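You operate a simulated robot arm through the tools that you are given. There is no shell and no other tool.

The job below is to be done with a simulated robot arm. You get a single attempt, and the scene is never put back.

## Task
Push the folded blue masks into the open bag and seal it at its printed heat.
Fine: use the orange push slider, pull it back, close the lever, leave the bag on the sealer shelf, the dial where it is, and switch the sealer off; the purple-label bag stays unsealed.

Only the result counts: the job must be done as asked and must still hold three seconds after the hand-in. Knocking over, shifting, dropping, spilling or breaking anything else fails it. A push-on lid holds only when it is set on centred and level and pressed home; a screw cap is set on level and turned clockwise until tight.

## Robot
A 7-joint arm with a three-finger gripper, fixed in place. Base frame: the origin is on the floor under the middle of its stand, x ahead of it, y to its left, z up; the work surface is at about z = 0.84. Lengths are in m, angles in degrees, forces in N, time in s.
With the tool pointing down near the work surface it reaches from about 0.1 to 0.88 m from the base axis. Its first joint turns from -166.0 to 166.0 degrees. Payload 2.94 kg.
Tool frame: the origin (TCP) lies between the finger pads and is the grasp point; the fingertips stand 0.03 m ahead of it; z points along the fingers, y is the line along which they close. The gripper opens to 0.132 m; its body begins 0.107 m behind the TCP.
Orientation is told as [roll, pitch, yaw] about the base's x, y, z axes, in that order, counted from this pose: with the fingers straight down and closing along the base's y, the tool's x points along the base's -x, its y along +y and its z along -z.

## Interface
- The arm moves only by the tool drive_tool. Its argument "steps" is a list that holds one entry, the list of rows, each a list of 7 numbers: the shift along the base's x, y, z in m, then the turn, a rotation vector about the base's x, y, z in degrees, then the gripper command, from -1 (shut) to 1 (fully open), values between in proportion. In form: [[[tx, ty, tz, wx, wy, wz, gripper], ...]]. A call has 1 to 20 rows; each row shifts and turns the commanded pose from where the row before left it. Rows are played at 5 a second. More than 0.05 m and 8.6 degrees between two rows, or a gripper value outside its range, and nothing of the call is played. A pose out of reach is approached as far as the arm can. The call stops where the force on the tool passes 90 N (or 10 N more than at its start, if that is more) or the arm is blocked; 0.2 s more then pass. Each finger travels about 0.0374 m/s and halts on what it meets, pressing with about 26 N; the grip force reading is that of the motor and also rises with nothing between the fingers. The clock runs only during rows and for 0.2 s after the last one: add rows that do not move to give the fingers time. The reply holds the time, the measured pose of the TCP, the force on the tool along the base axes, the opening and the grip force, in the units named above and with some noise, with the torque about the TCP (base axes, N m) and any sound that the robot's microphone picked up.
- Cameras (640 x 400 px; columns grow to the right, rows downward): "scene" is fixed at [0.2186, -0.6514, 1.6102]; the picture's right is [0.62, -0.78, 0.00], its down [-0.74, -0.59, -0.34] and it looks along [0.27, 0.21, -0.94] (base axes); focal length 282 px, centre (320, 200). "wrist" rides on the gripper at [0.072, 0.003, -0.144] in the tool frame; the picture's right is [-0.04, 1.00, 0.00], its down [-0.88, -0.04, -0.48] and it looks along [-0.48, -0.02, 0.88] (tool axes); focal length 256 px, centre (320, 200). There is no depth. A picture from a camera that has moved, and an enlarged one, comes with that camera's place and axes in the base frame and with its lens.
- grab_frame(camera): a new picture of that camera. The clock stands still meanwhile.
- slide_trunk(by): moves the trunk up (or, below 0, down) by that many m; the arm rides with it, the base frame stays. It gives what a move gives, with no picture.
- inspect(camera, box): a new picture of the part [left, top, right, bottom] of that camera's present view, enlarged. The clock stands still meanwhile.
- job_done(): hands the job in; it is judged then, once.

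Places have to be worked out from the pictures, the camera data and where the tool is seen. Open the gripper and draw the arm clear of the work before you hand the job in, unless the task says otherwise.

The tools are called after "Call:" by a JSON object that holds its "name" and its "arguments". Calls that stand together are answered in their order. drive_tool: Moves the arm, as the interface text tells. Its arguments: {"type":"object","properties":{"steps":{"type":"array","items":{"type":"array","items":{"type":"array","items":{"type":"number"}}}}},"required":["steps"]} The other tools are called the same way: slide_trunk (by) moves the trunk up or down; grab_frame (camera) takes a picture; inspect (camera, box) takes an enlarged picture of a part of a camera's view; job_done () hands the job in.

At the start:

```text
time: 0.0
tcp_pos: [0.4096, -0.3163, 1.2019]
ee_rot: [0.0, 0.0, 0.0]
force: [-0.8, 0.1, -0.5]
wrist_torque: [0.01, -0.02, -0.02]
finger_gap: 0.1322
finger_force: 0.1
trunk travel left (down, up): [-0.35, 0.19]
```

scene: 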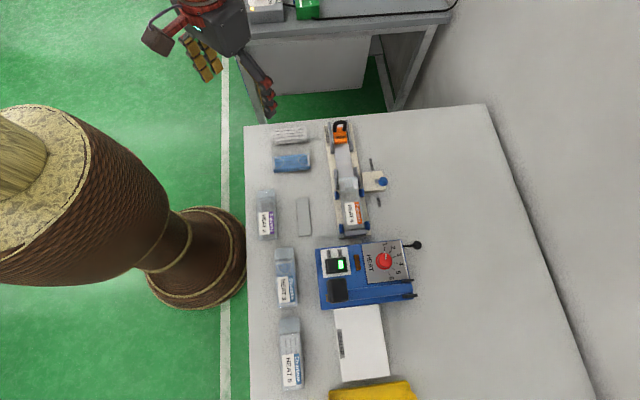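
wrist: 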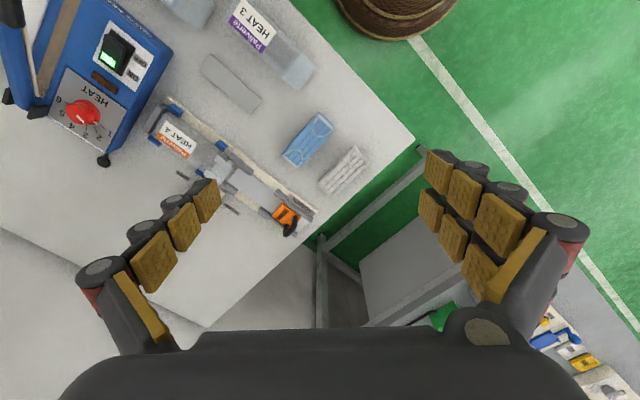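

I'll start by looking closely at the work area in enlarged pictures from both cameras before moving anything.

Call:
{"name": "inspect", "arguments": {"camera": "scene", "box": [240, 100, 440, 225]}}

Call:
{"name": "inspect", "arguments": {"camera": "scene", "box": [240, 220, 460, 400]}}

Call:
{"name": "inspect", "arguments": {"camera": "wrist", "box": [0, 0, 200, 180]}}

Call:
{"name": "inspect", "arguments": {"camera": "wrist", "box": [130, 60, 400, 260]}}

```text
3.20 times, centred on (340, 162) of scene
camera zoom: at [0.2186, -0.6514, 1.6102], right [0.62, -0.78, 0.0], down [-0.74, -0.59, -0.34], along [0.27, 0.21, -0.94], focal length 903 px, centre (256, 320)
```

zoom: 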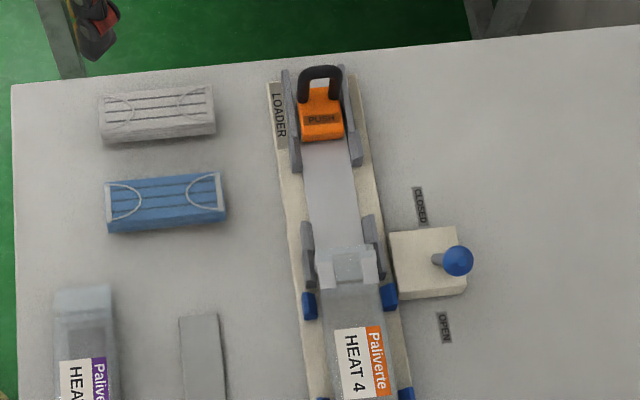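

```text
2.22 times, centred on (350, 310) of scene
camera zoom: at [0.2186, -0.6514, 1.6102], right [0.62, -0.78, 0.0], down [-0.74, -0.59, -0.34], along [0.27, 0.21, -0.94], focal length 627 px, centre (253, -44)
```

zoom: 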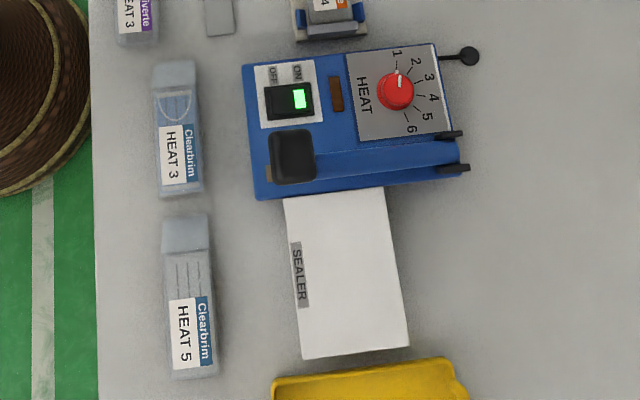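

```text
2.22 times, centred on (100, 90) of wrist
camera zoom: at [0.3359, -0.3146, 1.3438], right [0.04, 1.0, 0.0], down [0.88, -0.04, 0.48], along [0.48, -0.02, -0.88], focal length 569 px, centre (809, 444)
```

zoom: 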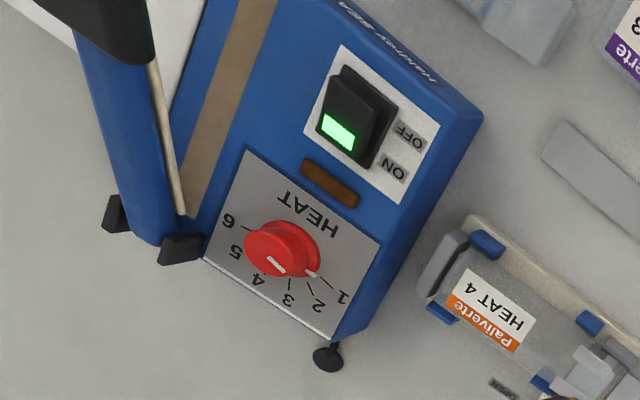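

```text
2.00 times, centred on (265, 160) of wrist
camera zoom: at [0.3359, -0.3146, 1.3438], right [0.04, 1.0, 0.0], down [0.88, -0.04, 0.48], along [0.48, -0.02, -0.88], focal length 512 px, centre (430, 280)
```

zoom: 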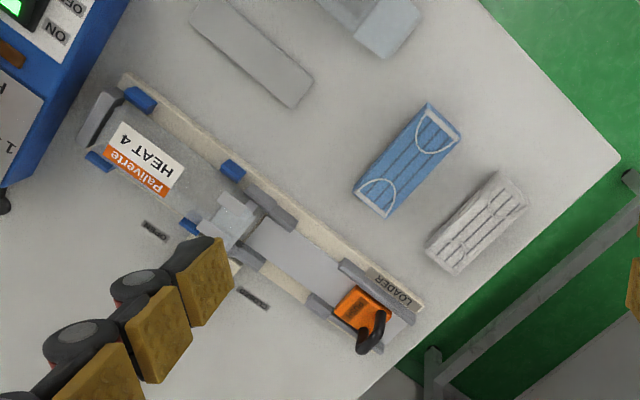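

The pictures show a loader (orange pusher at the table edge, a bag "HEAT 4" at its far end, a lever beside it), the mask packs to its left and the sealer beyond. I judge the pusher to be near (0.64, -0.39) and the dial near (0.40, -0.715). I move over the loader to look closer.

Call:
{"name": "drive_tool", "arguments": {"steps": [[[0.03, -0.02, -0.01, 0, 0, -8, 1], [0.03, -0.02, -0.01, 0, 0, -8, 1], [0.03, -0.02, -0.01, 0, 0, -8, 1], [0.02, -0.01, -0.01, 0, 0, -8, 1], [0, 0, -0.01, 0, 0, -8, 1], [0, 0, -0.01, 0, 0, -5, 1]]]}}

Call:
{"name": "grab_frame", "arguments": {"camera": "wrist"}}

```text
time: 1.4
tcp_pos: [0.5194, -0.387, 1.1405]
ee_rot: [0.0, 0.0, -45.1]
force: [-0.7, -0.7, 0.3]
wrist_torque: [0.02, -0.02, -0.01]
finger_gap: 0.132
finger_force: 0.1
trunk travel left (down, up): [-0.35, 0.19]
```

```text
taken
camera wrist: at [0.4701, -0.3344, 1.2837], right [0.74, 0.67, 0.0], down [0.59, -0.65, 0.48], along [0.32, -0.35, -0.88], focal length 256 px, centre (320, 200)
```

wrist: 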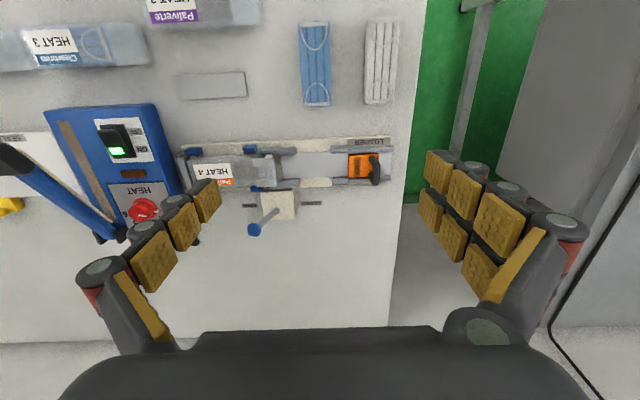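

The view is now nearly aligned with the table. I enlarge the loader, the masks and the sealer to measure them.

Call:
{"name": "inspect", "arguments": {"camera": "wrist", "box": [170, 120, 400, 250]}}

Call:
{"name": "inspect", "arguments": {"camera": "wrist", "box": [280, 10, 420, 115]}}

Call:
{"name": "inspect", "arguments": {"camera": "wrist", "box": [0, 90, 200, 250]}}

Call:
{"name": "inspect", "arguments": {"camera": "wrist", "box": [90, 100, 190, 230]}}

```text
2.78 times, centred on (285, 185) of wrist
camera zoom: at [0.4701, -0.3344, 1.2837], right [0.74, 0.67, 0.0], down [0.59, -0.65, 0.48], along [0.32, -0.35, -0.88], focal length 712 px, centre (417, 242)
```

zoom: 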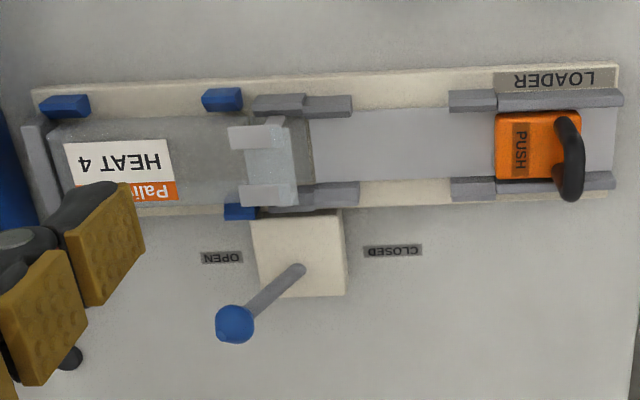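

```text
3.81 times, centred on (350, 62) of wrist
camera zoom: at [0.4701, -0.3344, 1.2837], right [0.74, 0.67, 0.0], down [0.59, -0.65, 0.48], along [0.32, -0.35, -0.88], focal length 975 px, centre (206, 724)
```

zoom: 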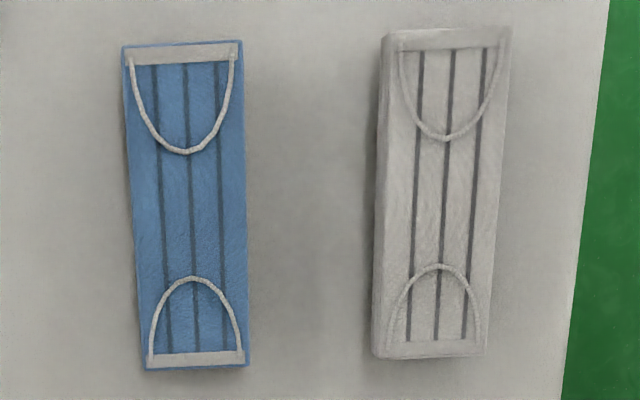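

```text
2.50 times, centred on (100, 170) of wrist
camera zoom: at [0.4701, -0.3344, 1.2837], right [0.74, 0.67, 0.0], down [0.59, -0.65, 0.48], along [0.32, -0.35, -0.88], focal length 640 px, centre (870, 275)
```

zoom: 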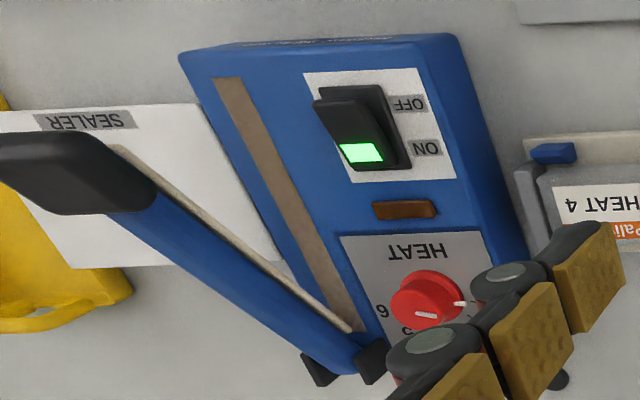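

```text
3.08 times, centred on (140, 165) of wrist
camera zoom: at [0.4701, -0.3344, 1.2837], right [0.74, 0.67, 0.0], down [0.59, -0.65, 0.48], along [0.32, -0.35, -0.88], focal length 788 px, centre (874, 308)
```

zoom: 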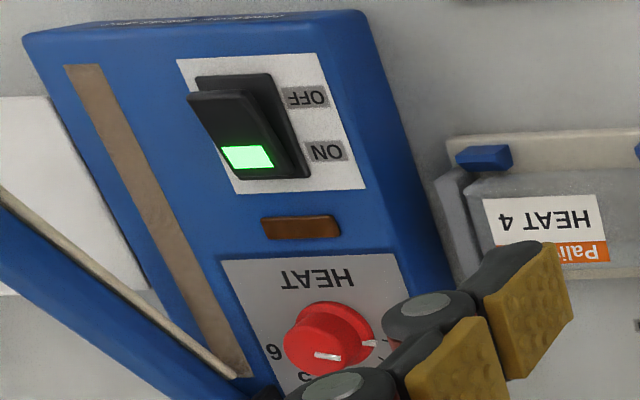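

The mask pack measures roughly 0.042 x 0.106 m, centred near (0.471, -0.345), and the free channel runs from about (0.61, -0.42) to (0.53, -0.50). I lower over the channel for a closer look at guides and funnel.

Call:
{"name": "drive_tool", "arguments": {"steps": [[[0.018, -0.024, -0.04, 0, 0, 0, 1], [0.018, -0.024, -0.04, 0, 0, 0, 1], [0.017, -0.025, -0.03, 0, 0, 0, 1], [0, 0, 0, 0, 0, 0, 1]]]}}

Call:
{"name": "grab_frame", "arguments": {"camera": "wrist"}}

Call:
{"name": "inspect", "arguments": {"camera": "wrist", "box": [180, 60, 460, 235]}}

```text
time: 2.4
tcp_pos: [0.5742, -0.4597, 1.0302]
ee_rot: [0.0, 0.1, -44.9]
force: [-0.1, 0.7, 0.9]
wrist_torque: [0.01, -0.04, -0.03]
finger_gap: 0.1318
finger_force: 0.1
trunk travel left (down, up): [-0.35, 0.19]
```

```text
taken
camera wrist: at [0.5251, -0.4063, 1.1738], right [0.74, 0.68, 0.0], down [0.59, -0.65, 0.48], along [0.32, -0.35, -0.88], focal length 256 px, centre (320, 200)
```

wrist: 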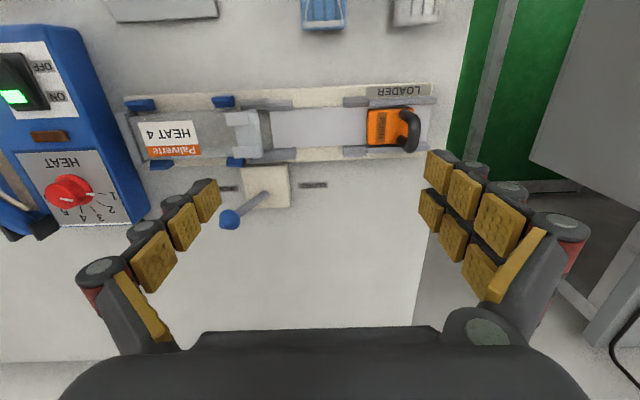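

```text
2.29 times, centred on (320, 148) of wrist
camera zoom: at [0.5251, -0.4063, 1.1738], right [0.74, 0.68, 0.0], down [0.59, -0.65, 0.48], along [0.32, -0.35, -0.88], focal length 585 px, centre (320, 320)
```

zoom: 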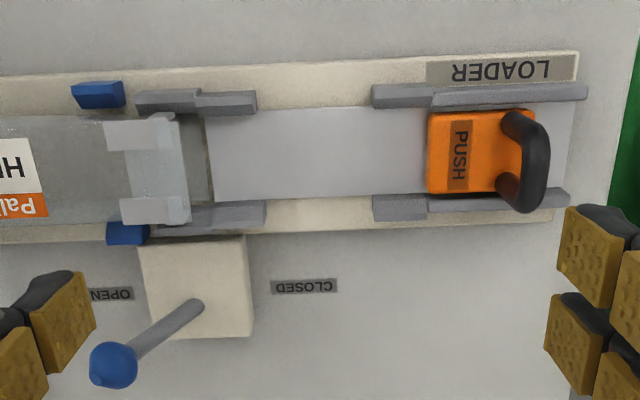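

I see the channel with flared guides; now I need heights. I take enlarged scene views of the masks, the loader and the sealer to triangulate.

Call:
{"name": "inspect", "arguments": {"camera": "scene", "box": [262, 115, 322, 180]}}

Call:
{"name": "inspect", "arguments": {"camera": "scene", "box": [318, 110, 398, 180]}}

Call:
{"name": "inspect", "arguments": {"camera": "scene", "box": [318, 160, 398, 245]}}

Call:
{"name": "inspect", "arguments": {"camera": "scene", "box": [310, 230, 430, 315]}}

```text
6.15 times, centred on (292, 148) of scene
camera zoom: at [0.2186, -0.6514, 1.6102], right [0.62, -0.78, 0.0], down [-0.74, -0.59, -0.34], along [0.27, 0.21, -0.94], focal length 1737 px, centre (492, 523)
```

zoom: 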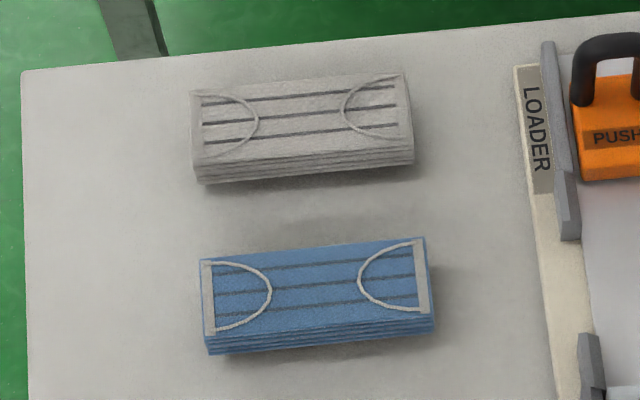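

```text
5.71 times, centred on (358, 145) of scene
camera zoom: at [0.2186, -0.6514, 1.6102], right [0.62, -0.78, 0.0], down [-0.74, -0.59, -0.34], along [0.27, 0.21, -0.94], focal length 1613 px, centre (103, 514)
```

zoom: 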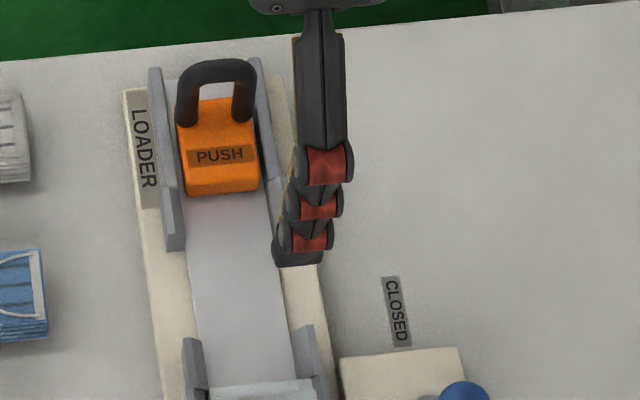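

```text
4.71 times, centred on (358, 202) of scene
camera zoom: at [0.2186, -0.6514, 1.6102], right [0.62, -0.78, 0.0], down [-0.74, -0.59, -0.34], along [0.27, 0.21, -0.94], focal length 1328 px, centre (141, 188)
```

zoom: 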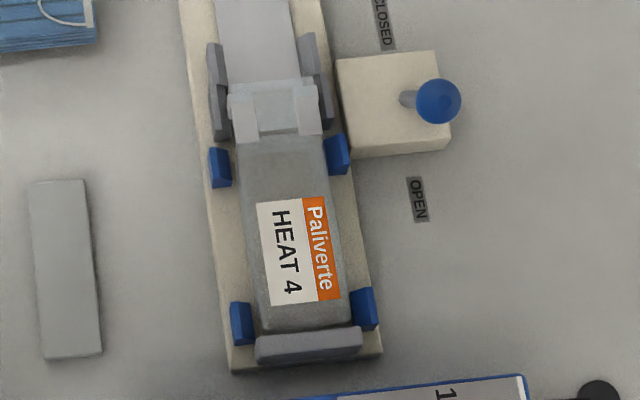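

```text
4.71 times, centred on (370, 272) of scene
camera zoom: at [0.2186, -0.6514, 1.6102], right [0.62, -0.78, 0.0], down [-0.74, -0.59, -0.34], along [0.27, 0.21, -0.94], focal length 1328 px, centre (85, -141)
```

zoom: 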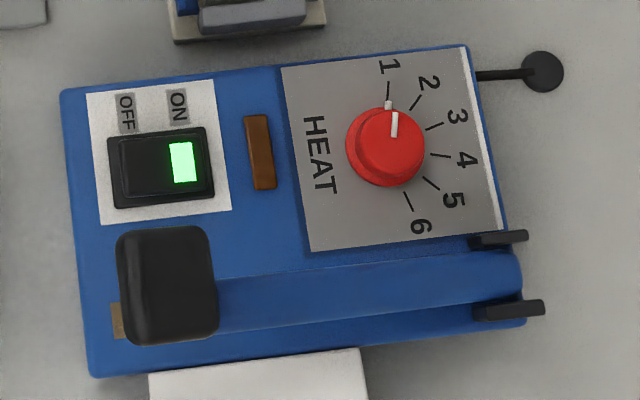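

The masks are about 18 mm thick and the table objects are aligned at a yaw of about -45°. I move over the blue mask pack with the gripper narrowed to about 0.085 m so it will not touch the grey pack.

Call:
{"name": "drive_tool", "arguments": {"steps": [[[-0.0256, 0.029, 0.0, 0, 0, 0, 0.6], [-0.0256, 0.029, -0.01, 0, 0, 0, 0.29], [-0.0256, 0.029, -0.01, 0, 0, 0, 0.29], [-0.0256, 0.029, -0.01, 0, 0, 0, 0.29], [0, 0, 0, 0, 0, 0, 0.29]]]}}

Call:
{"name": "grab_frame", "arguments": {"camera": "wrist"}}

Call:
{"name": "inspect", "arguments": {"camera": "wrist", "box": [220, 50, 440, 240]}}

```text
time: 3.6
tcp_pos: [0.4694, -0.3435, 1.0006]
ee_rot: [0.0, 0.1, -45.0]
force: [0.6, 0.7, -0.2]
wrist_torque: [0.04, 0.03, -0.04]
finger_gap: 0.0853
finger_force: 0.1
trunk travel left (down, up): [-0.35, 0.19]
```

```text
taken
camera wrist: at [0.4199, -0.2905, 1.1436], right [0.74, 0.68, 0.0], down [0.59, -0.65, 0.48], along [0.32, -0.35, -0.88], focal length 256 px, centre (320, 200)
```

wrist: 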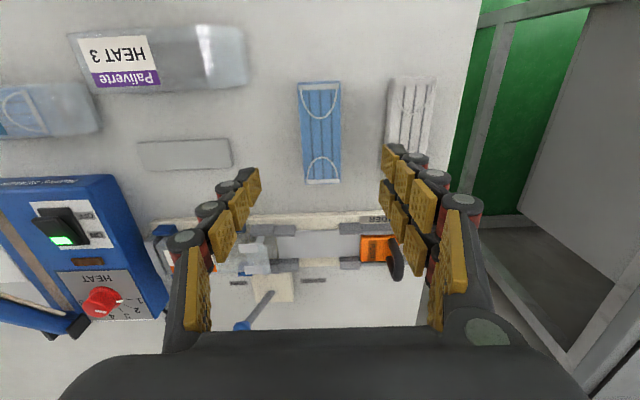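

```text
2.11 times, centred on (330, 145) of wrist
camera zoom: at [0.4199, -0.2905, 1.1436], right [0.74, 0.68, 0.0], down [0.59, -0.65, 0.48], along [0.32, -0.35, -0.88], focal length 539 px, centre (299, 316)
```

zoom: 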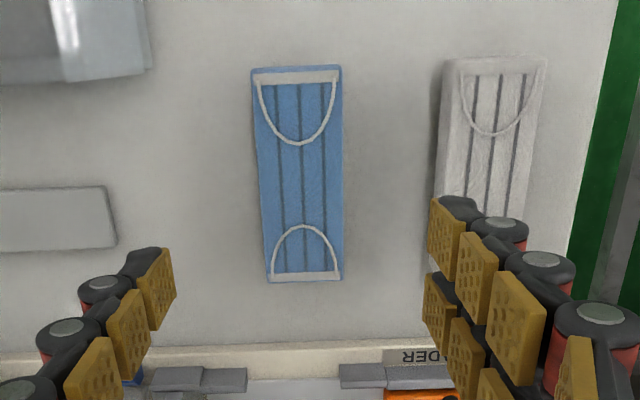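

The mask pack's centre works out to about (0.472, -0.345), top at z ≈ 0.858. I shift 3 mm and descend so the fingertips come down beside the pack, just above the table.

Call:
{"name": "drive_tool", "arguments": {"steps": [[[0.003, -0.002, -0.03, 0, 0, 0, 0.29], [0, 0, -0.04, 0, 0, 0, 0.29], [0, 0, -0.03, 0, 0, 0, 0.29], [0, 0, -0.015, 0, 0, 0, 0.29], [0, 0, -0.007, 0, 0, 0, 0.29], [0, 0, 0, 0, 0, 0, 0.29]]]}}

Call:
{"name": "grab_frame", "arguments": {"camera": "wrist"}}

```text
time: 5.0
tcp_pos: [0.4714, -0.3444, 0.8792]
ee_rot: [0.0, 0.0, -44.9]
force: [-0.4, 0.4, -0.2]
wrist_torque: [0.0, 0.03, -0.03]
finger_gap: 0.0851
finger_force: 0.1
trunk travel left (down, up): [-0.35, 0.19]
```

```text
taken
camera wrist: at [0.4219, -0.2928, 1.0214], right [0.74, 0.68, 0.0], down [0.59, -0.65, 0.48], along [0.32, -0.35, -0.88], focal length 256 px, centre (320, 200)
```

wrist: 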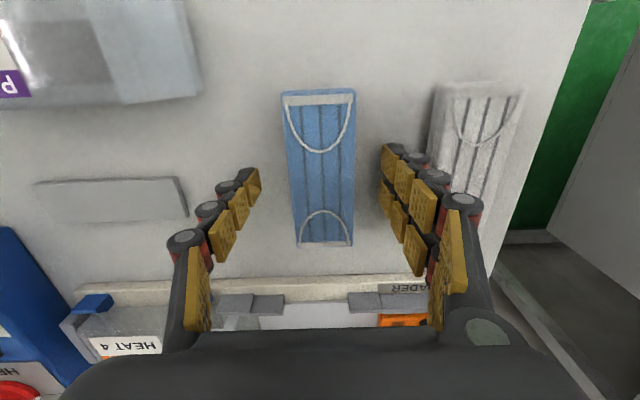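

The fingers straddle the pack evenly with no contact. I lower 3 mm more and close the fingers.

Call:
{"name": "drive_tool", "arguments": {"steps": [[[0.001, -0.001, -0.003, 0, 0, 0, 0.29], [0, 0, 0, 0, 0, 0, -0.1], [0, 0, 0, 0, 0, 0, -0.5], [0, 0, 0, 0, 0, 0, -0.5], [0, 0, 0, 0, 0, 0, -0.5], [0, 0, 0, 0, 0, 0, -0.5], [0, 0, 0, 0, 0, 0, -0.5]]]}}

Call:
{"name": "grab_frame", "arguments": {"camera": "wrist"}}

```text
time: 6.6
tcp_pos: [0.4726, -0.3467, 0.876]
ee_rot: [0.0, 0.1, -45.1]
force: [1.4, 0.5, 0.5]
wrist_torque: [-0.01, -0.03, -0.03]
finger_gap: 0.0424
finger_force: 26.2
trunk travel left (down, up): [-0.35, 0.19]
```

```text
taken
camera wrist: at [0.4231, -0.2941, 1.0188], right [0.74, 0.68, 0.0], down [0.59, -0.65, 0.48], along [0.32, -0.35, -0.88], focal length 256 px, centre (320, 200)
```

wrist: 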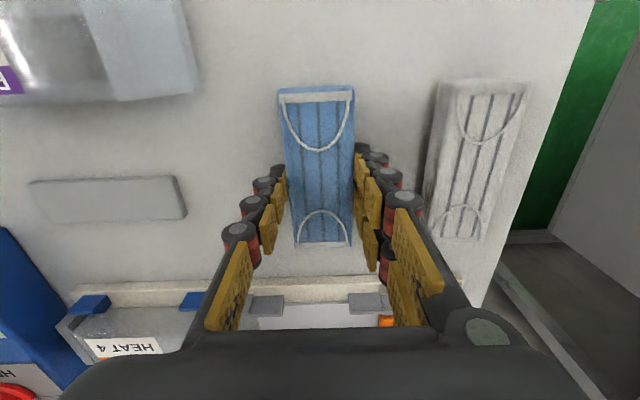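

The pack is held (gap 42.4 mm, 26 N). I lift it straight up, then carry it over the loader while turning it 90° to lie along the channel.

Call:
{"name": "drive_tool", "arguments": {"steps": [[[0, 0, 0.02, 0, 0, 0, -0.5], [0, 0, 0.04, 0, 0, 0, -0.5], [0, 0, 0.04, 0, 0, 0, -0.5], [0.009, -0.0103, 0, 0, 0, 8.2, -0.5], [0.009, -0.0103, 0, 0, 0, 8.2, -0.5], [0.009, -0.0103, 0, 0, 0, 8.2, -0.5], [0.009, -0.0103, 0, 0, 0, 8.2, -0.5], [0.009, -0.0103, 0, 0, 0, 8.2, -0.5], [0.009, -0.0103, 0, 0, 0, 8.2, -0.5], [0.009, -0.0103, 0, 0, 0, 8.2, -0.5], [0.009, -0.0103, 0, 0, 0, 8.2, -0.5], [0.009, -0.0103, 0, 0, 0, 8.2, -0.5], [0.009, -0.0103, 0, 0, 0, 8.2, -0.5], [0.009, -0.0103, 0, 0, 0, 8.0, -0.5], [0, 0, 0, 0, 0, 0, -0.5]]]}}

Call:
{"name": "grab_frame", "arguments": {"camera": "wrist"}}

Call:
{"name": "grab_frame", "arguments": {"camera": "scene"}}

```text
time: 9.8
tcp_pos: [0.5725, -0.461, 0.9765]
ee_rot: [0.0, 0.0, 45.0]
force: [-0.5, -0.1, 0.3]
wrist_torque: [0.01, 0.02, 0.01]
finger_gap: 0.0424
finger_force: 26.0
trunk travel left (down, up): [-0.35, 0.19]
```

```text
taken
camera wrist: at [0.5185, -0.511, 1.1196], right [-0.68, 0.74, 0.0], down [0.65, 0.6, 0.48], along [0.35, 0.32, -0.88], focal length 256 px, centre (320, 200)
```

wrist: 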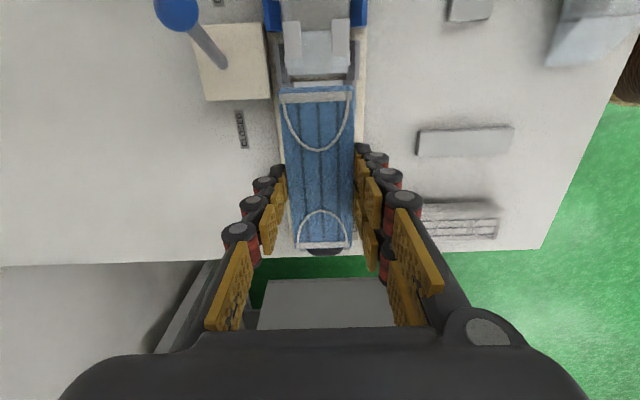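

```text
taken
```

scene: 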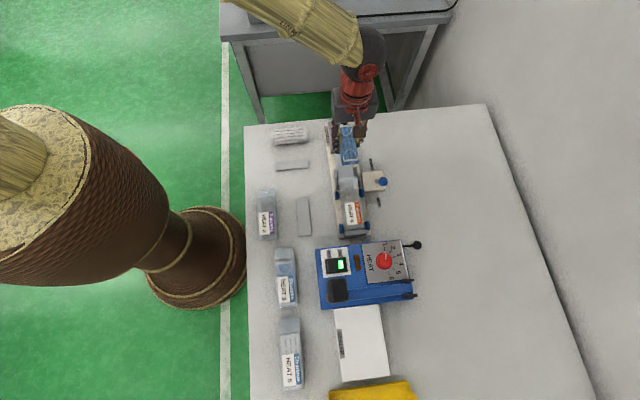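

The pack hangs over the channel, roughly aligned. The fingers must fit between the guide pieces (gap about 57 mm along the channel), so I look closely at finger width and guide positions.

Call:
{"name": "inspect", "arguments": {"camera": "wrist", "box": [220, 60, 430, 280]}}

Call:
{"name": "inspect", "arguments": {"camera": "scene", "box": [318, 100, 398, 180]}}

```text
1.82 times, centred on (325, 170) of wrist
camera zoom: at [0.5185, -0.511, 1.1196], right [-0.68, 0.74, 0.0], down [0.65, 0.6, 0.48], along [0.35, 0.32, -0.88], focal length 465 px, centre (311, 254)
```

zoom: 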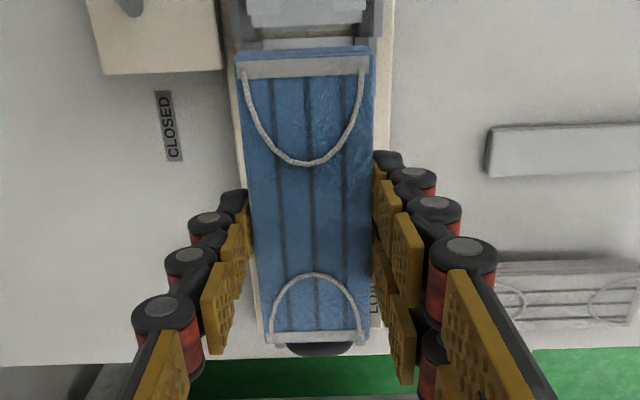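

```text
5.00 times, centred on (358, 140) of scene
camera zoom: at [0.2186, -0.6514, 1.6102], right [0.62, -0.78, 0.0], down [-0.74, -0.59, -0.34], along [0.27, 0.21, -0.94], focal length 1411 px, centre (130, 500)
```

zoom: 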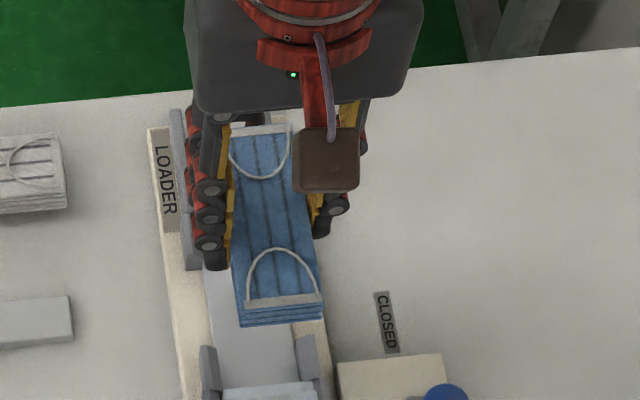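

The mask top is about 16.5 mm below the TCP and its bottom a few mm below the fingertips. A pale block is visible where the pack lay; I check its height and the guide heights in enlarged views.

Call:
{"name": "inspect", "arguments": {"camera": "scene", "box": [268, 118, 318, 178]}}

Call:
{"name": "inspect", "arguments": {"camera": "wrist", "box": [400, 110, 530, 250]}}

Call:
{"name": "inspect", "arguments": {"camera": "wrist", "box": [240, 0, 390, 110]}}

Call:
{"name": "inspect", "arguments": {"camera": "scene", "box": [325, 120, 375, 180]}}

```text
6.67 times, centred on (293, 148) of scene
camera zoom: at [0.2186, -0.6514, 1.6102], right [0.62, -0.78, 0.0], down [-0.74, -0.59, -0.34], along [0.27, 0.21, -0.94], focal length 1881 px, centre (500, 547)
```

zoom: 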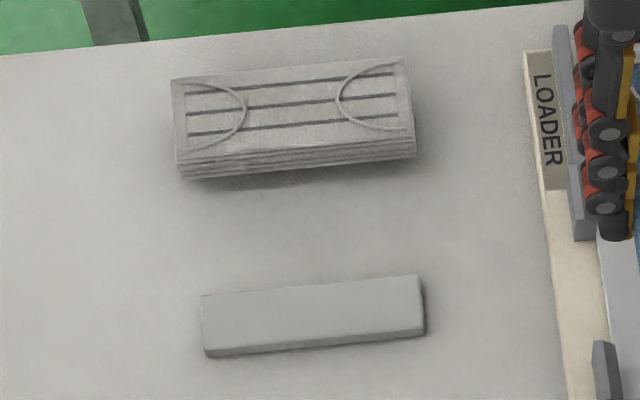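

```text
2.86 times, centred on (465, 180) of wrist
camera zoom: at [0.5185, -0.511, 1.1196], right [-0.68, 0.74, 0.0], down [0.65, 0.6, 0.48], along [0.35, 0.32, -0.88], focal length 731 px, centre (-94, 257)
```

zoom: 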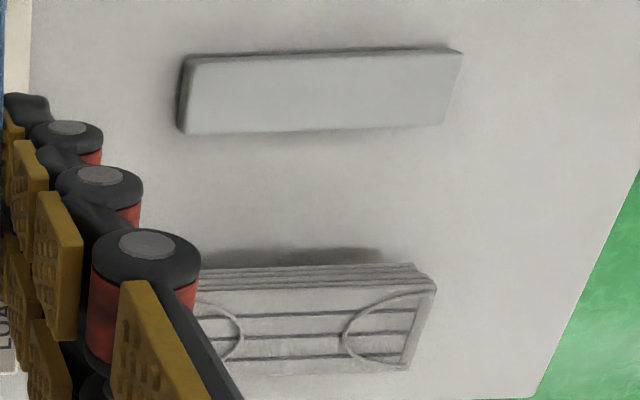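

```text
3.64 times, centred on (315, 55) of wrist
camera zoom: at [0.5185, -0.511, 1.1196], right [-0.68, 0.74, 0.0], down [0.65, 0.6, 0.48], along [0.35, 0.32, -0.88], focal length 931 px, centre (338, 727)
```

zoom: 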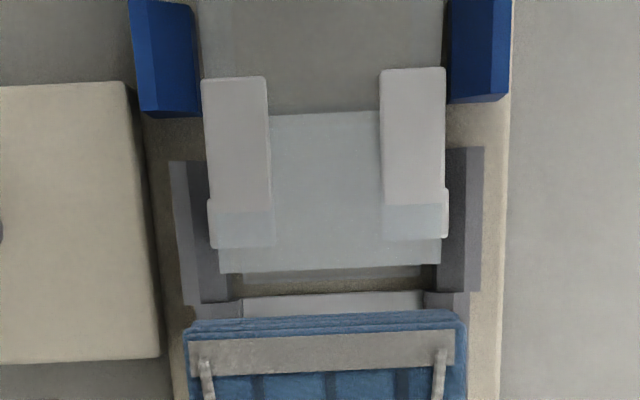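

```text
6.67 times, centred on (350, 150) of scene
camera zoom: at [0.2186, -0.6514, 1.6102], right [0.62, -0.78, 0.0], down [-0.74, -0.59, -0.34], along [0.27, 0.21, -0.94], focal length 1881 px, centre (120, 533)
```

zoom: 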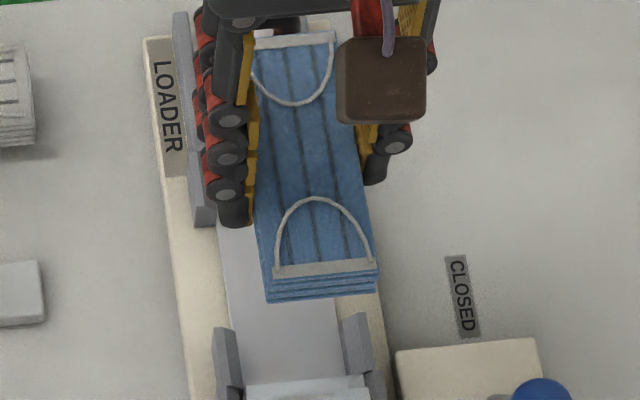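

The block is only a low pad; the channel centre line (s≈0.7318) and guide gap (r≈0.080) nearly match the present TCP. I nudge 1.6 mm and descend to check alignment at a lower height.

Call:
{"name": "drive_tool", "arguments": {"steps": [[[0.0016, 0.0001, -0.02, 0, 0, 0, -0.5], [0, 0, -0.02, 0, 0, 0, -0.5], [0, 0, -0.015, 0, 0, 0, -0.5], [0, 0, 0, 0, 0, 0, -0.5]]]}}

Call:
{"name": "grab_frame", "arguments": {"camera": "wrist"}}

Call:
{"name": "inspect", "arguments": {"camera": "wrist", "box": [230, 40, 410, 290]}}

Call:
{"name": "inspect", "arguments": {"camera": "scene", "box": [325, 120, 375, 180]}}

```text
time: 10.8
tcp_pos: [0.574, -0.4597, 0.9203]
ee_rot: [0.0, 0.0, 45.0]
force: [-0.6, 0.0, -0.3]
wrist_torque: [0.01, -0.01, 0.02]
finger_gap: 0.0422
finger_force: 25.9
trunk travel left (down, up): [-0.35, 0.19]
```

```text
taken
camera wrist: at [0.5203, -0.5095, 1.0636], right [-0.68, 0.74, 0.0], down [0.65, 0.59, 0.48], along [0.35, 0.32, -0.88], focal length 256 px, centre (320, 200)
```

wrist: 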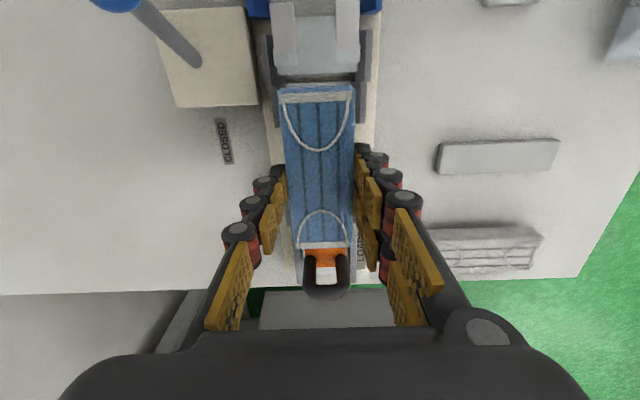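

```text
1.60 times, centred on (320, 165) of wrist
camera zoom: at [0.5203, -0.5095, 1.0636], right [-0.68, 0.74, 0.0], down [0.65, 0.59, 0.48], along [0.35, 0.32, -0.88], focal length 410 px, centre (320, 256)
```

zoom: 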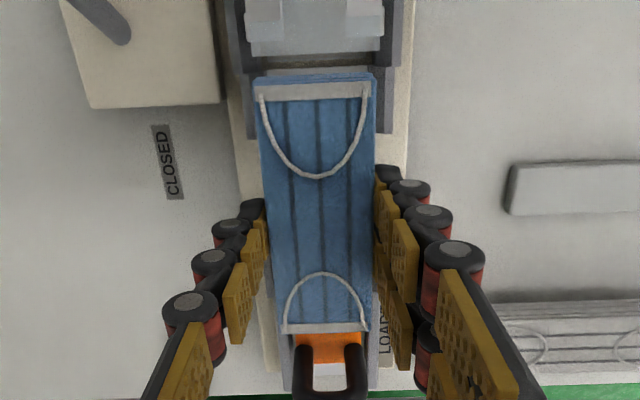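

```text
6.67 times, centred on (350, 150) of scene
camera zoom: at [0.2186, -0.6514, 1.6102], right [0.62, -0.78, 0.0], down [-0.74, -0.59, -0.34], along [0.27, 0.21, -0.94], focal length 1881 px, centre (120, 533)
```

zoom: 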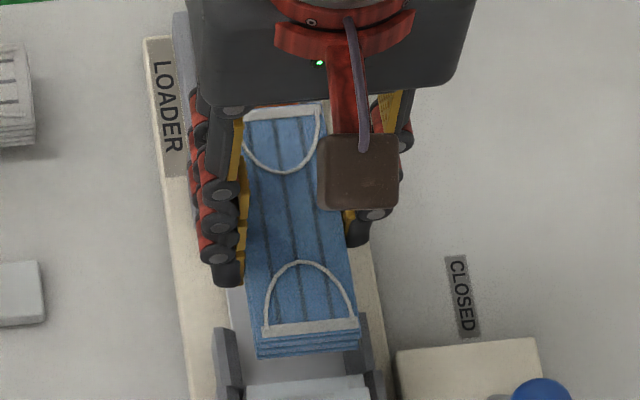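

The pack lines up well with the funnel and tray. I descend further in small steps and watch the force.

Call:
{"name": "drive_tool", "arguments": {"steps": [[[0, 0, -0.01, 0, 0, 0, -0.5], [0, 0, -0.01, 0, 0, 0, -0.5], [0, 0, -0.004, 0, 0, 0, -0.5], [0, 0, -0.003, 0, 0, 0, -0.5], [0, 0, 0, 0, 0, 0, -0.5]]]}}

Call:
{"name": "inspect", "arguments": {"camera": "wrist", "box": [230, 40, 410, 290]}}

Call:
{"name": "inspect", "arguments": {"camera": "scene", "box": [325, 120, 375, 180]}}

```text
time: 12.0
tcp_pos: [0.5742, -0.461, 0.8928]
ee_rot: [0.1, -0.1, 45.0]
force: [0.6, -0.5, -1.0]
wrist_torque: [-0.01, -0.01, 0.01]
finger_gap: 0.042
finger_force: 25.8
trunk travel left (down, up): [-0.35, 0.19]
```

```text
1.60 times, centred on (320, 165) of wrist
camera zoom: at [0.5205, -0.5099, 1.0367], right [-0.68, 0.74, 0.0], down [0.65, 0.59, 0.48], along [0.35, 0.32, -0.88], focal length 410 px, centre (320, 256)
```

zoom: 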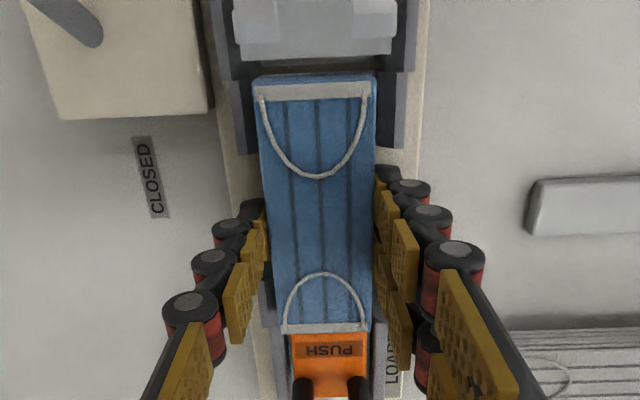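

```text
6.67 times, centred on (350, 150) of scene
camera zoom: at [0.2186, -0.6514, 1.6102], right [0.62, -0.78, 0.0], down [-0.74, -0.59, -0.34], along [0.27, 0.21, -0.94], focal length 1881 px, centre (120, 533)
```

zoom: 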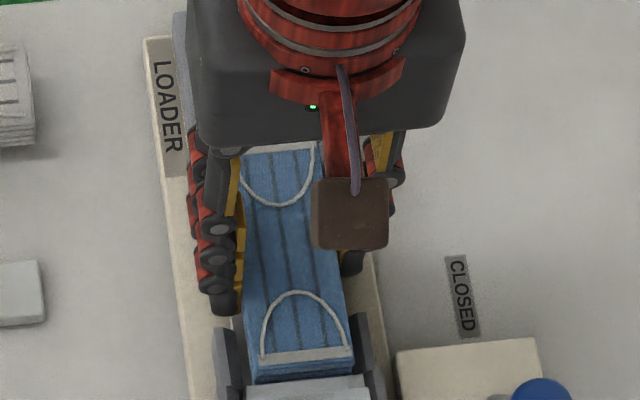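

Lateral alignment is symmetric in the funnel, with no contact yet. I go down in 2–3 mm steps to find the tray floor.

Call:
{"name": "drive_tool", "arguments": {"steps": [[[0, 0, -0.003, 0, 0, 0, -0.5], [0, 0, -0.003, 0, 0, 0, -0.5], [0, 0, 0, 0, 0, 0, -0.5]]]}}

Call:
{"name": "inspect", "arguments": {"camera": "wrist", "box": [230, 40, 410, 290]}}

```text
time: 12.8
tcp_pos: [0.5733, -0.4595, 0.8872]
ee_rot: [0.1, -0.1, 45.0]
force: [0.1, 0.5, -0.2]
wrist_torque: [0.02, 0.02, -0.02]
finger_gap: 0.0421
finger_force: 26.1
trunk travel left (down, up): [-0.35, 0.19]
```

```text
1.60 times, centred on (320, 165) of wrist
camera zoom: at [0.5198, -0.5095, 1.0307], right [-0.68, 0.74, 0.0], down [0.65, 0.59, 0.48], along [0.35, 0.32, -0.88], focal length 410 px, centre (320, 256)
```

zoom: 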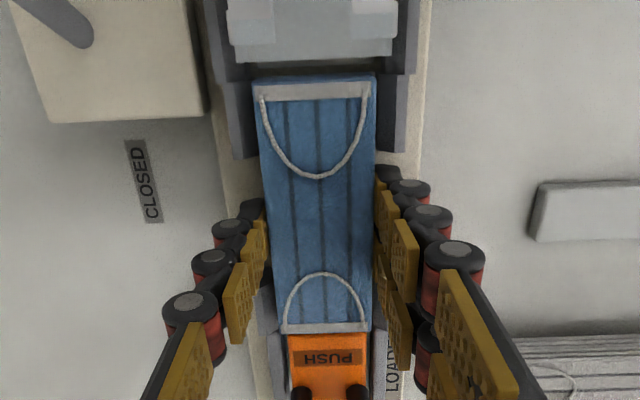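

Still free. I continue down in 2 mm steps.

Call:
{"name": "drive_tool", "arguments": {"steps": [[[0, 0, -0.002, 0, 0, 0, -0.5], [0, 0, -0.002, 0, 0, 0, -0.5], [0, 0, 0, 0, 0, 0, -0.5]]]}}

```text
time: 13.6
tcp_pos: [0.5736, -0.461, 0.885]
ee_rot: [-0.2, 0.0, 45.0]
force: [-1.8, 4.0, 11.1]
wrist_torque: [0.31, 0.26, -0.03]
finger_gap: 0.0422
finger_force: 26.3
trunk travel left (down, up): [-0.35, 0.19]
```

Contact: about 11 N upward, acting near the lateral edge on the two-finger side. I look at where the touch might be before releasing.

Call:
{"name": "inspect", "arguments": {"camera": "wrist", "box": [240, 60, 400, 180]}}

Call:
{"name": "inspect", "arguments": {"camera": "wrist", "box": [240, 150, 400, 290]}}

Call:
{"name": "inspect", "arguments": {"camera": "scene", "box": [330, 140, 380, 185]}}

```text
3.33 times, centred on (320, 120) of wrist
camera zoom: at [0.5196, -0.5096, 1.0283], right [-0.68, 0.74, 0.0], down [0.65, 0.59, 0.48], along [0.35, 0.32, -0.88], focal length 853 px, centre (320, 467)
```

zoom: 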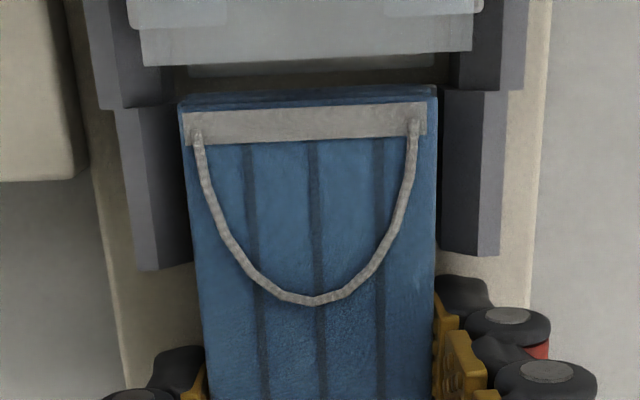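

```text
2.86 times, centred on (320, 220) of wrist
camera zoom: at [0.5196, -0.5096, 1.0283], right [-0.68, 0.74, 0.0], down [0.65, 0.59, 0.48], along [0.35, 0.32, -0.88], focal length 731 px, centre (320, 143)
```

zoom: 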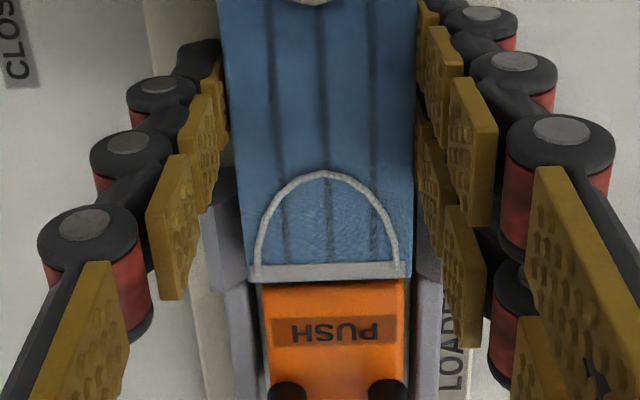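

```text
8.89 times, centred on (355, 162) of scene
camera zoom: at [0.2186, -0.6514, 1.6102], right [0.62, -0.78, 0.0], down [-0.74, -0.59, -0.34], along [0.27, 0.21, -0.94], focal length 2508 px, centre (9, 533)
```

zoom: 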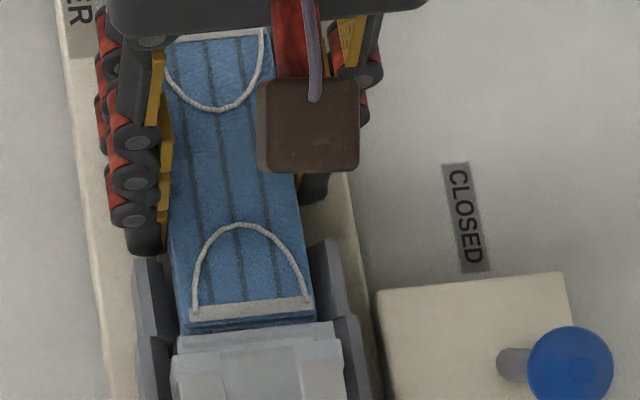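

The fingertips seem to have reached the base plate (z ≈ 0.855) with the pack's bottom practically on the tray floor. I ease up 1 mm and open the fingers slightly to release it.

Call:
{"name": "drive_tool", "arguments": {"steps": [[[0, 0, 0.001, 0, 0, 0, -0.5], [0, 0, 0, 0, 0, 0, -0.3], [0, 0, 0, 0, 0, 0, -0.2], [0, 0, 0, 0, 0, 0, -0.12], [0, 0, 0, 0, 0, 0, -0.12], [0, 0, 0, 0, 0, 0, -0.12]]]}}

Call:
{"name": "inspect", "arguments": {"camera": "wrist", "box": [230, 40, 410, 290]}}

```text
time: 15.0
tcp_pos: [0.5732, -0.4606, 0.885]
ee_rot: [0.0, -0.1, 44.9]
force: [-0.7, -0.5, -0.4]
wrist_torque: [0.01, 0.02, 0.03]
finger_gap: 0.058
finger_force: 0.0
trunk travel left (down, up): [-0.35, 0.19]
```

```text
1.60 times, centred on (320, 165) of wrist
camera zoom: at [0.5202, -0.5099, 1.0276], right [-0.68, 0.74, 0.0], down [0.65, 0.59, 0.48], along [0.35, 0.32, -0.88], focal length 410 px, centre (320, 256)
```

zoom: 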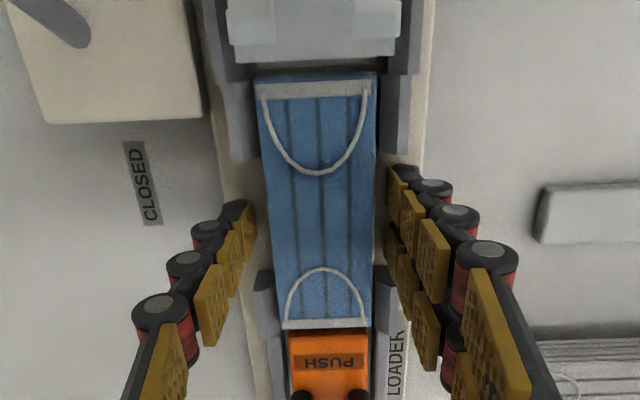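

The pack rests in the channel, aligned, and the fingers are free with no force. I lift straight up and look at the loader again.

Call:
{"name": "drive_tool", "arguments": {"steps": [[[0, 0, 0.01, 0, 0, 0, -0.12], [0, 0, 0.02, 0, 0, 0, -0.12], [0, 0, 0.04, 0, 0, 0, -0.12], [0, 0, 0.04, 0, 0, 0, -0.12], [0, 0, 0.04, 0, 0, 0, -0.12], [0, 0, 0, 0, 0, 0, -0.12]]]}}

Call:
{"name": "grab_frame", "arguments": {"camera": "wrist"}}

Call:
{"name": "inspect", "arguments": {"camera": "wrist", "box": [220, 50, 400, 270]}}

```text
time: 16.4
tcp_pos: [0.5731, -0.4579, 1.0359]
ee_rot: [0.0, 0.1, 45.1]
force: [-0.2, 0.5, -0.8]
wrist_torque: [0.04, -0.01, 0.02]
finger_gap: 0.058
finger_force: 0.0
trunk travel left (down, up): [-0.35, 0.19]
```

```text
taken
camera wrist: at [0.5193, -0.5091, 1.1784], right [-0.68, 0.74, 0.0], down [0.65, 0.59, 0.48], along [0.35, 0.32, -0.88], focal length 256 px, centre (320, 200)
```

wrist: 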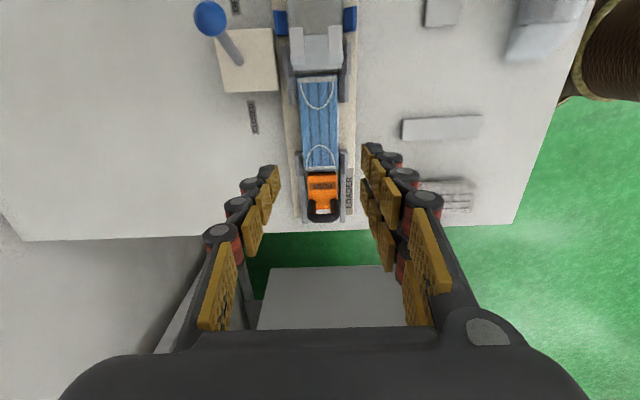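

```text
1.82 times, centred on (310, 160) of wrist
camera zoom: at [0.5193, -0.5091, 1.1784], right [-0.68, 0.74, 0.0], down [0.65, 0.59, 0.48], along [0.35, 0.32, -0.88], focal length 465 px, centre (338, 273)
```

zoom: 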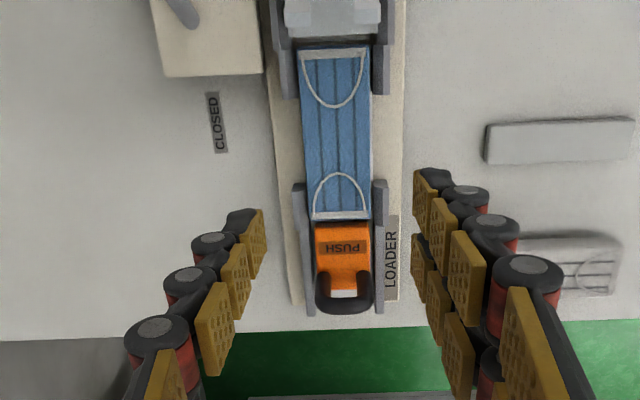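

The pack sits properly in the channel ahead of the pusher. Before pushing I want the real heights of handle, tabs and guides, so I turn back to -45° and tilt the wrist camera for a low side view.

Call:
{"name": "drive_tool", "arguments": {"steps": [[[-0.002, 0.0108, 0, 0, 0, -8.2, -0.12], [-0.002, 0.0108, 0, 0, 0, -8.2, -0.12], [-0.002, 0.0108, 0, 0, 0, -8.2, -0.12], [-0.002, 0.0108, 0, 0, 0, -8.2, -0.12], [-0.002, 0.0108, 0, 0, 0, -8.2, -0.12], [-0.002, 0.0108, 0, 0, 0, -8.2, -0.12], [-0.002, 0.0108, 0, 0, 0, -8.2, -0.12], [-0.002, 0.0108, 0, 0, 0, -8.2, -0.12], [-0.002, 0.0108, 0, 0, 0, -8.2, -0.12], [-0.002, 0.0108, 0, 0, 0, -8.2, -0.12], [-0.002, 0.0108, 0, 0, 0, -8.1, -0.12], [0, 0, -0.01, -5.66, -5.66, 0, -0.12], [0, 0, -0.01, -5.66, -5.66, 0, -0.12], [0, 0, -0.01, -5.66, -5.66, 0, -0.12], [0, 0, -0.01, -5.66, -5.66, 0, -0.12], [0, 0, -0.01, -5.66, -5.66, 0, -0.12], [0, 0, 0, 0, 0, 0, -0.12]]]}}

Call:
{"name": "grab_frame", "arguments": {"camera": "wrist"}}

```text
time: 20.0
tcp_pos: [0.5498, -0.3432, 0.9894]
ee_rot: [-0.4, -37.5, -45.1]
force: [-0.3, 0.2, 0.7]
wrist_torque: [0.0, 0.05, -0.02]
finger_gap: 0.0583
finger_force: 0.1
out of reach, approached as far as the arm can: row 16
trunk travel left (down, up): [-0.35, 0.19]
```

```text
taken
camera wrist: at [0.4507, -0.238, 1.0573], right [0.74, 0.68, 0.02], down [0.26, -0.31, 0.91], along [0.62, -0.67, -0.41], focal length 256 px, centre (320, 200)
```

wrist: 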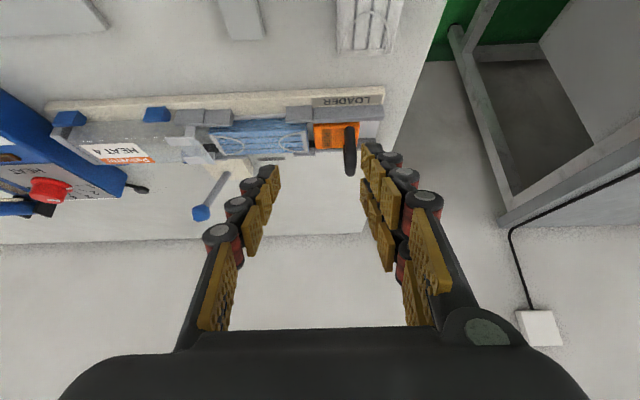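

This low side view (world up is picture-down) shows the loader's profile. I enlarge it.

Call:
{"name": "inspect", "arguments": {"camera": "wrist", "box": [270, 80, 400, 190]}}

Call:
{"name": "inspect", "arguments": {"camera": "wrist", "box": [140, 85, 270, 195]}}

Call:
{"name": "inspect", "arguments": {"camera": "wrist", "box": [0, 80, 230, 240]}}

```text
3.64 times, centred on (335, 135) of wrist
camera zoom: at [0.4507, -0.238, 1.0573], right [0.74, 0.68, 0.02], down [0.26, -0.31, 0.91], along [0.62, -0.67, -0.41], focal length 931 px, centre (266, 436)
```

zoom: 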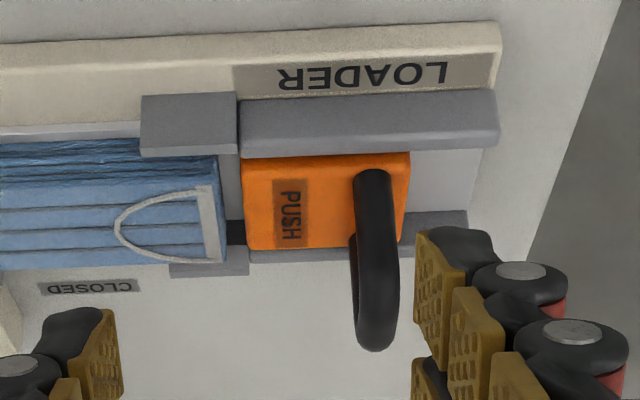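

```text
3.64 times, centred on (205, 140) of wrist
camera zoom: at [0.4507, -0.238, 1.0573], right [0.74, 0.68, 0.02], down [0.26, -0.31, 0.91], along [0.62, -0.67, -0.41], focal length 931 px, centre (738, 418)
```

zoom: 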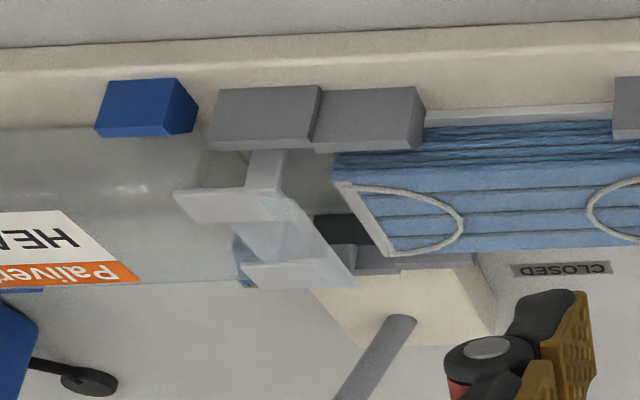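

```text
2.50 times, centred on (115, 160) of wrist
camera zoom: at [0.4507, -0.238, 1.0573], right [0.74, 0.68, 0.02], down [0.26, -0.31, 0.91], along [0.62, -0.67, -0.41], focal length 640 px, centre (832, 300)
```

zoom: 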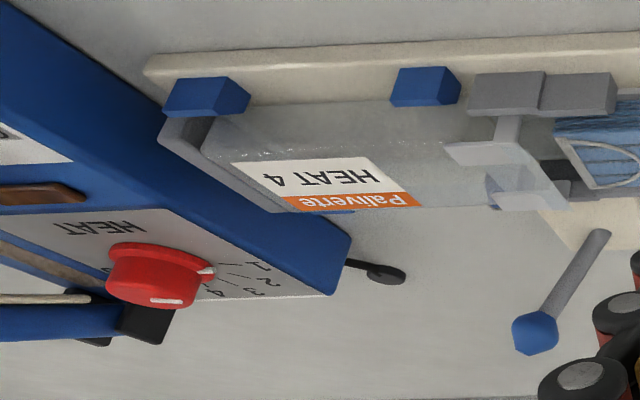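

Heights now: tabs top ≈ 0.88, block top ≈ 0.868, and the handle is a tall arch with its top at z ≈ 0.917, at about (0.640, -0.393). I un-tilt and move above the handle, fingers closing along the channel.

Call:
{"name": "drive_tool", "arguments": {"steps": [[[0, 0, 0.01, 5.66, 5.66, 0, -0.12], [0.01, -0.006, 0.01, 5.66, 5.66, 0, -0.12], [0.02, -0.012, 0.01, 5.66, 5.66, 0, -0.12], [0.02, -0.012, 0, 5.66, 5.66, 0, -0.12], [0.02, -0.012, 0, 5.66, 5.66, 0, -0.12], [0.02, -0.012, 0, 0, 0, 0, -0.12], [0, 0, 0, 0, 0, 0, -0.12]]]}}

Call:
{"name": "grab_frame", "arguments": {"camera": "wrist"}}

Call:
{"name": "inspect", "arguments": {"camera": "wrist", "box": [240, 60, 400, 220]}}

```text
time: 21.6
tcp_pos: [0.6397, -0.3966, 1.0175]
ee_rot: [0.0, -0.1, -45.2]
force: [1.1, 0.3, -0.3]
wrist_torque: [-0.02, -0.01, 0.01]
finger_gap: 0.058
finger_force: 0.1
trunk travel left (down, up): [-0.35, 0.19]
```

```text
taken
camera wrist: at [0.5904, -0.344, 1.161], right [0.74, 0.67, 0.0], down [0.59, -0.65, 0.48], along [0.32, -0.35, -0.88], focal length 256 px, centre (320, 200)
```

wrist: 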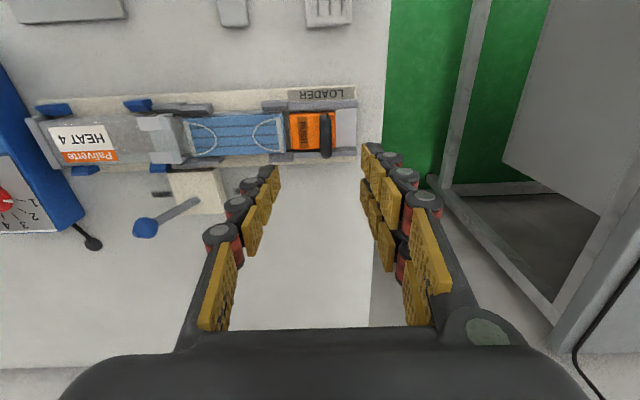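

```text
2.50 times, centred on (320, 140) of wrist
camera zoom: at [0.5904, -0.344, 1.161], right [0.74, 0.67, 0.0], down [0.59, -0.65, 0.48], along [0.32, -0.35, -0.88], focal length 640 px, centre (320, 350)
```

zoom: 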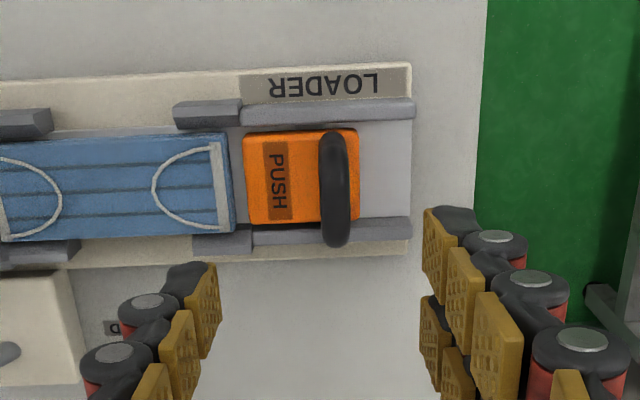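

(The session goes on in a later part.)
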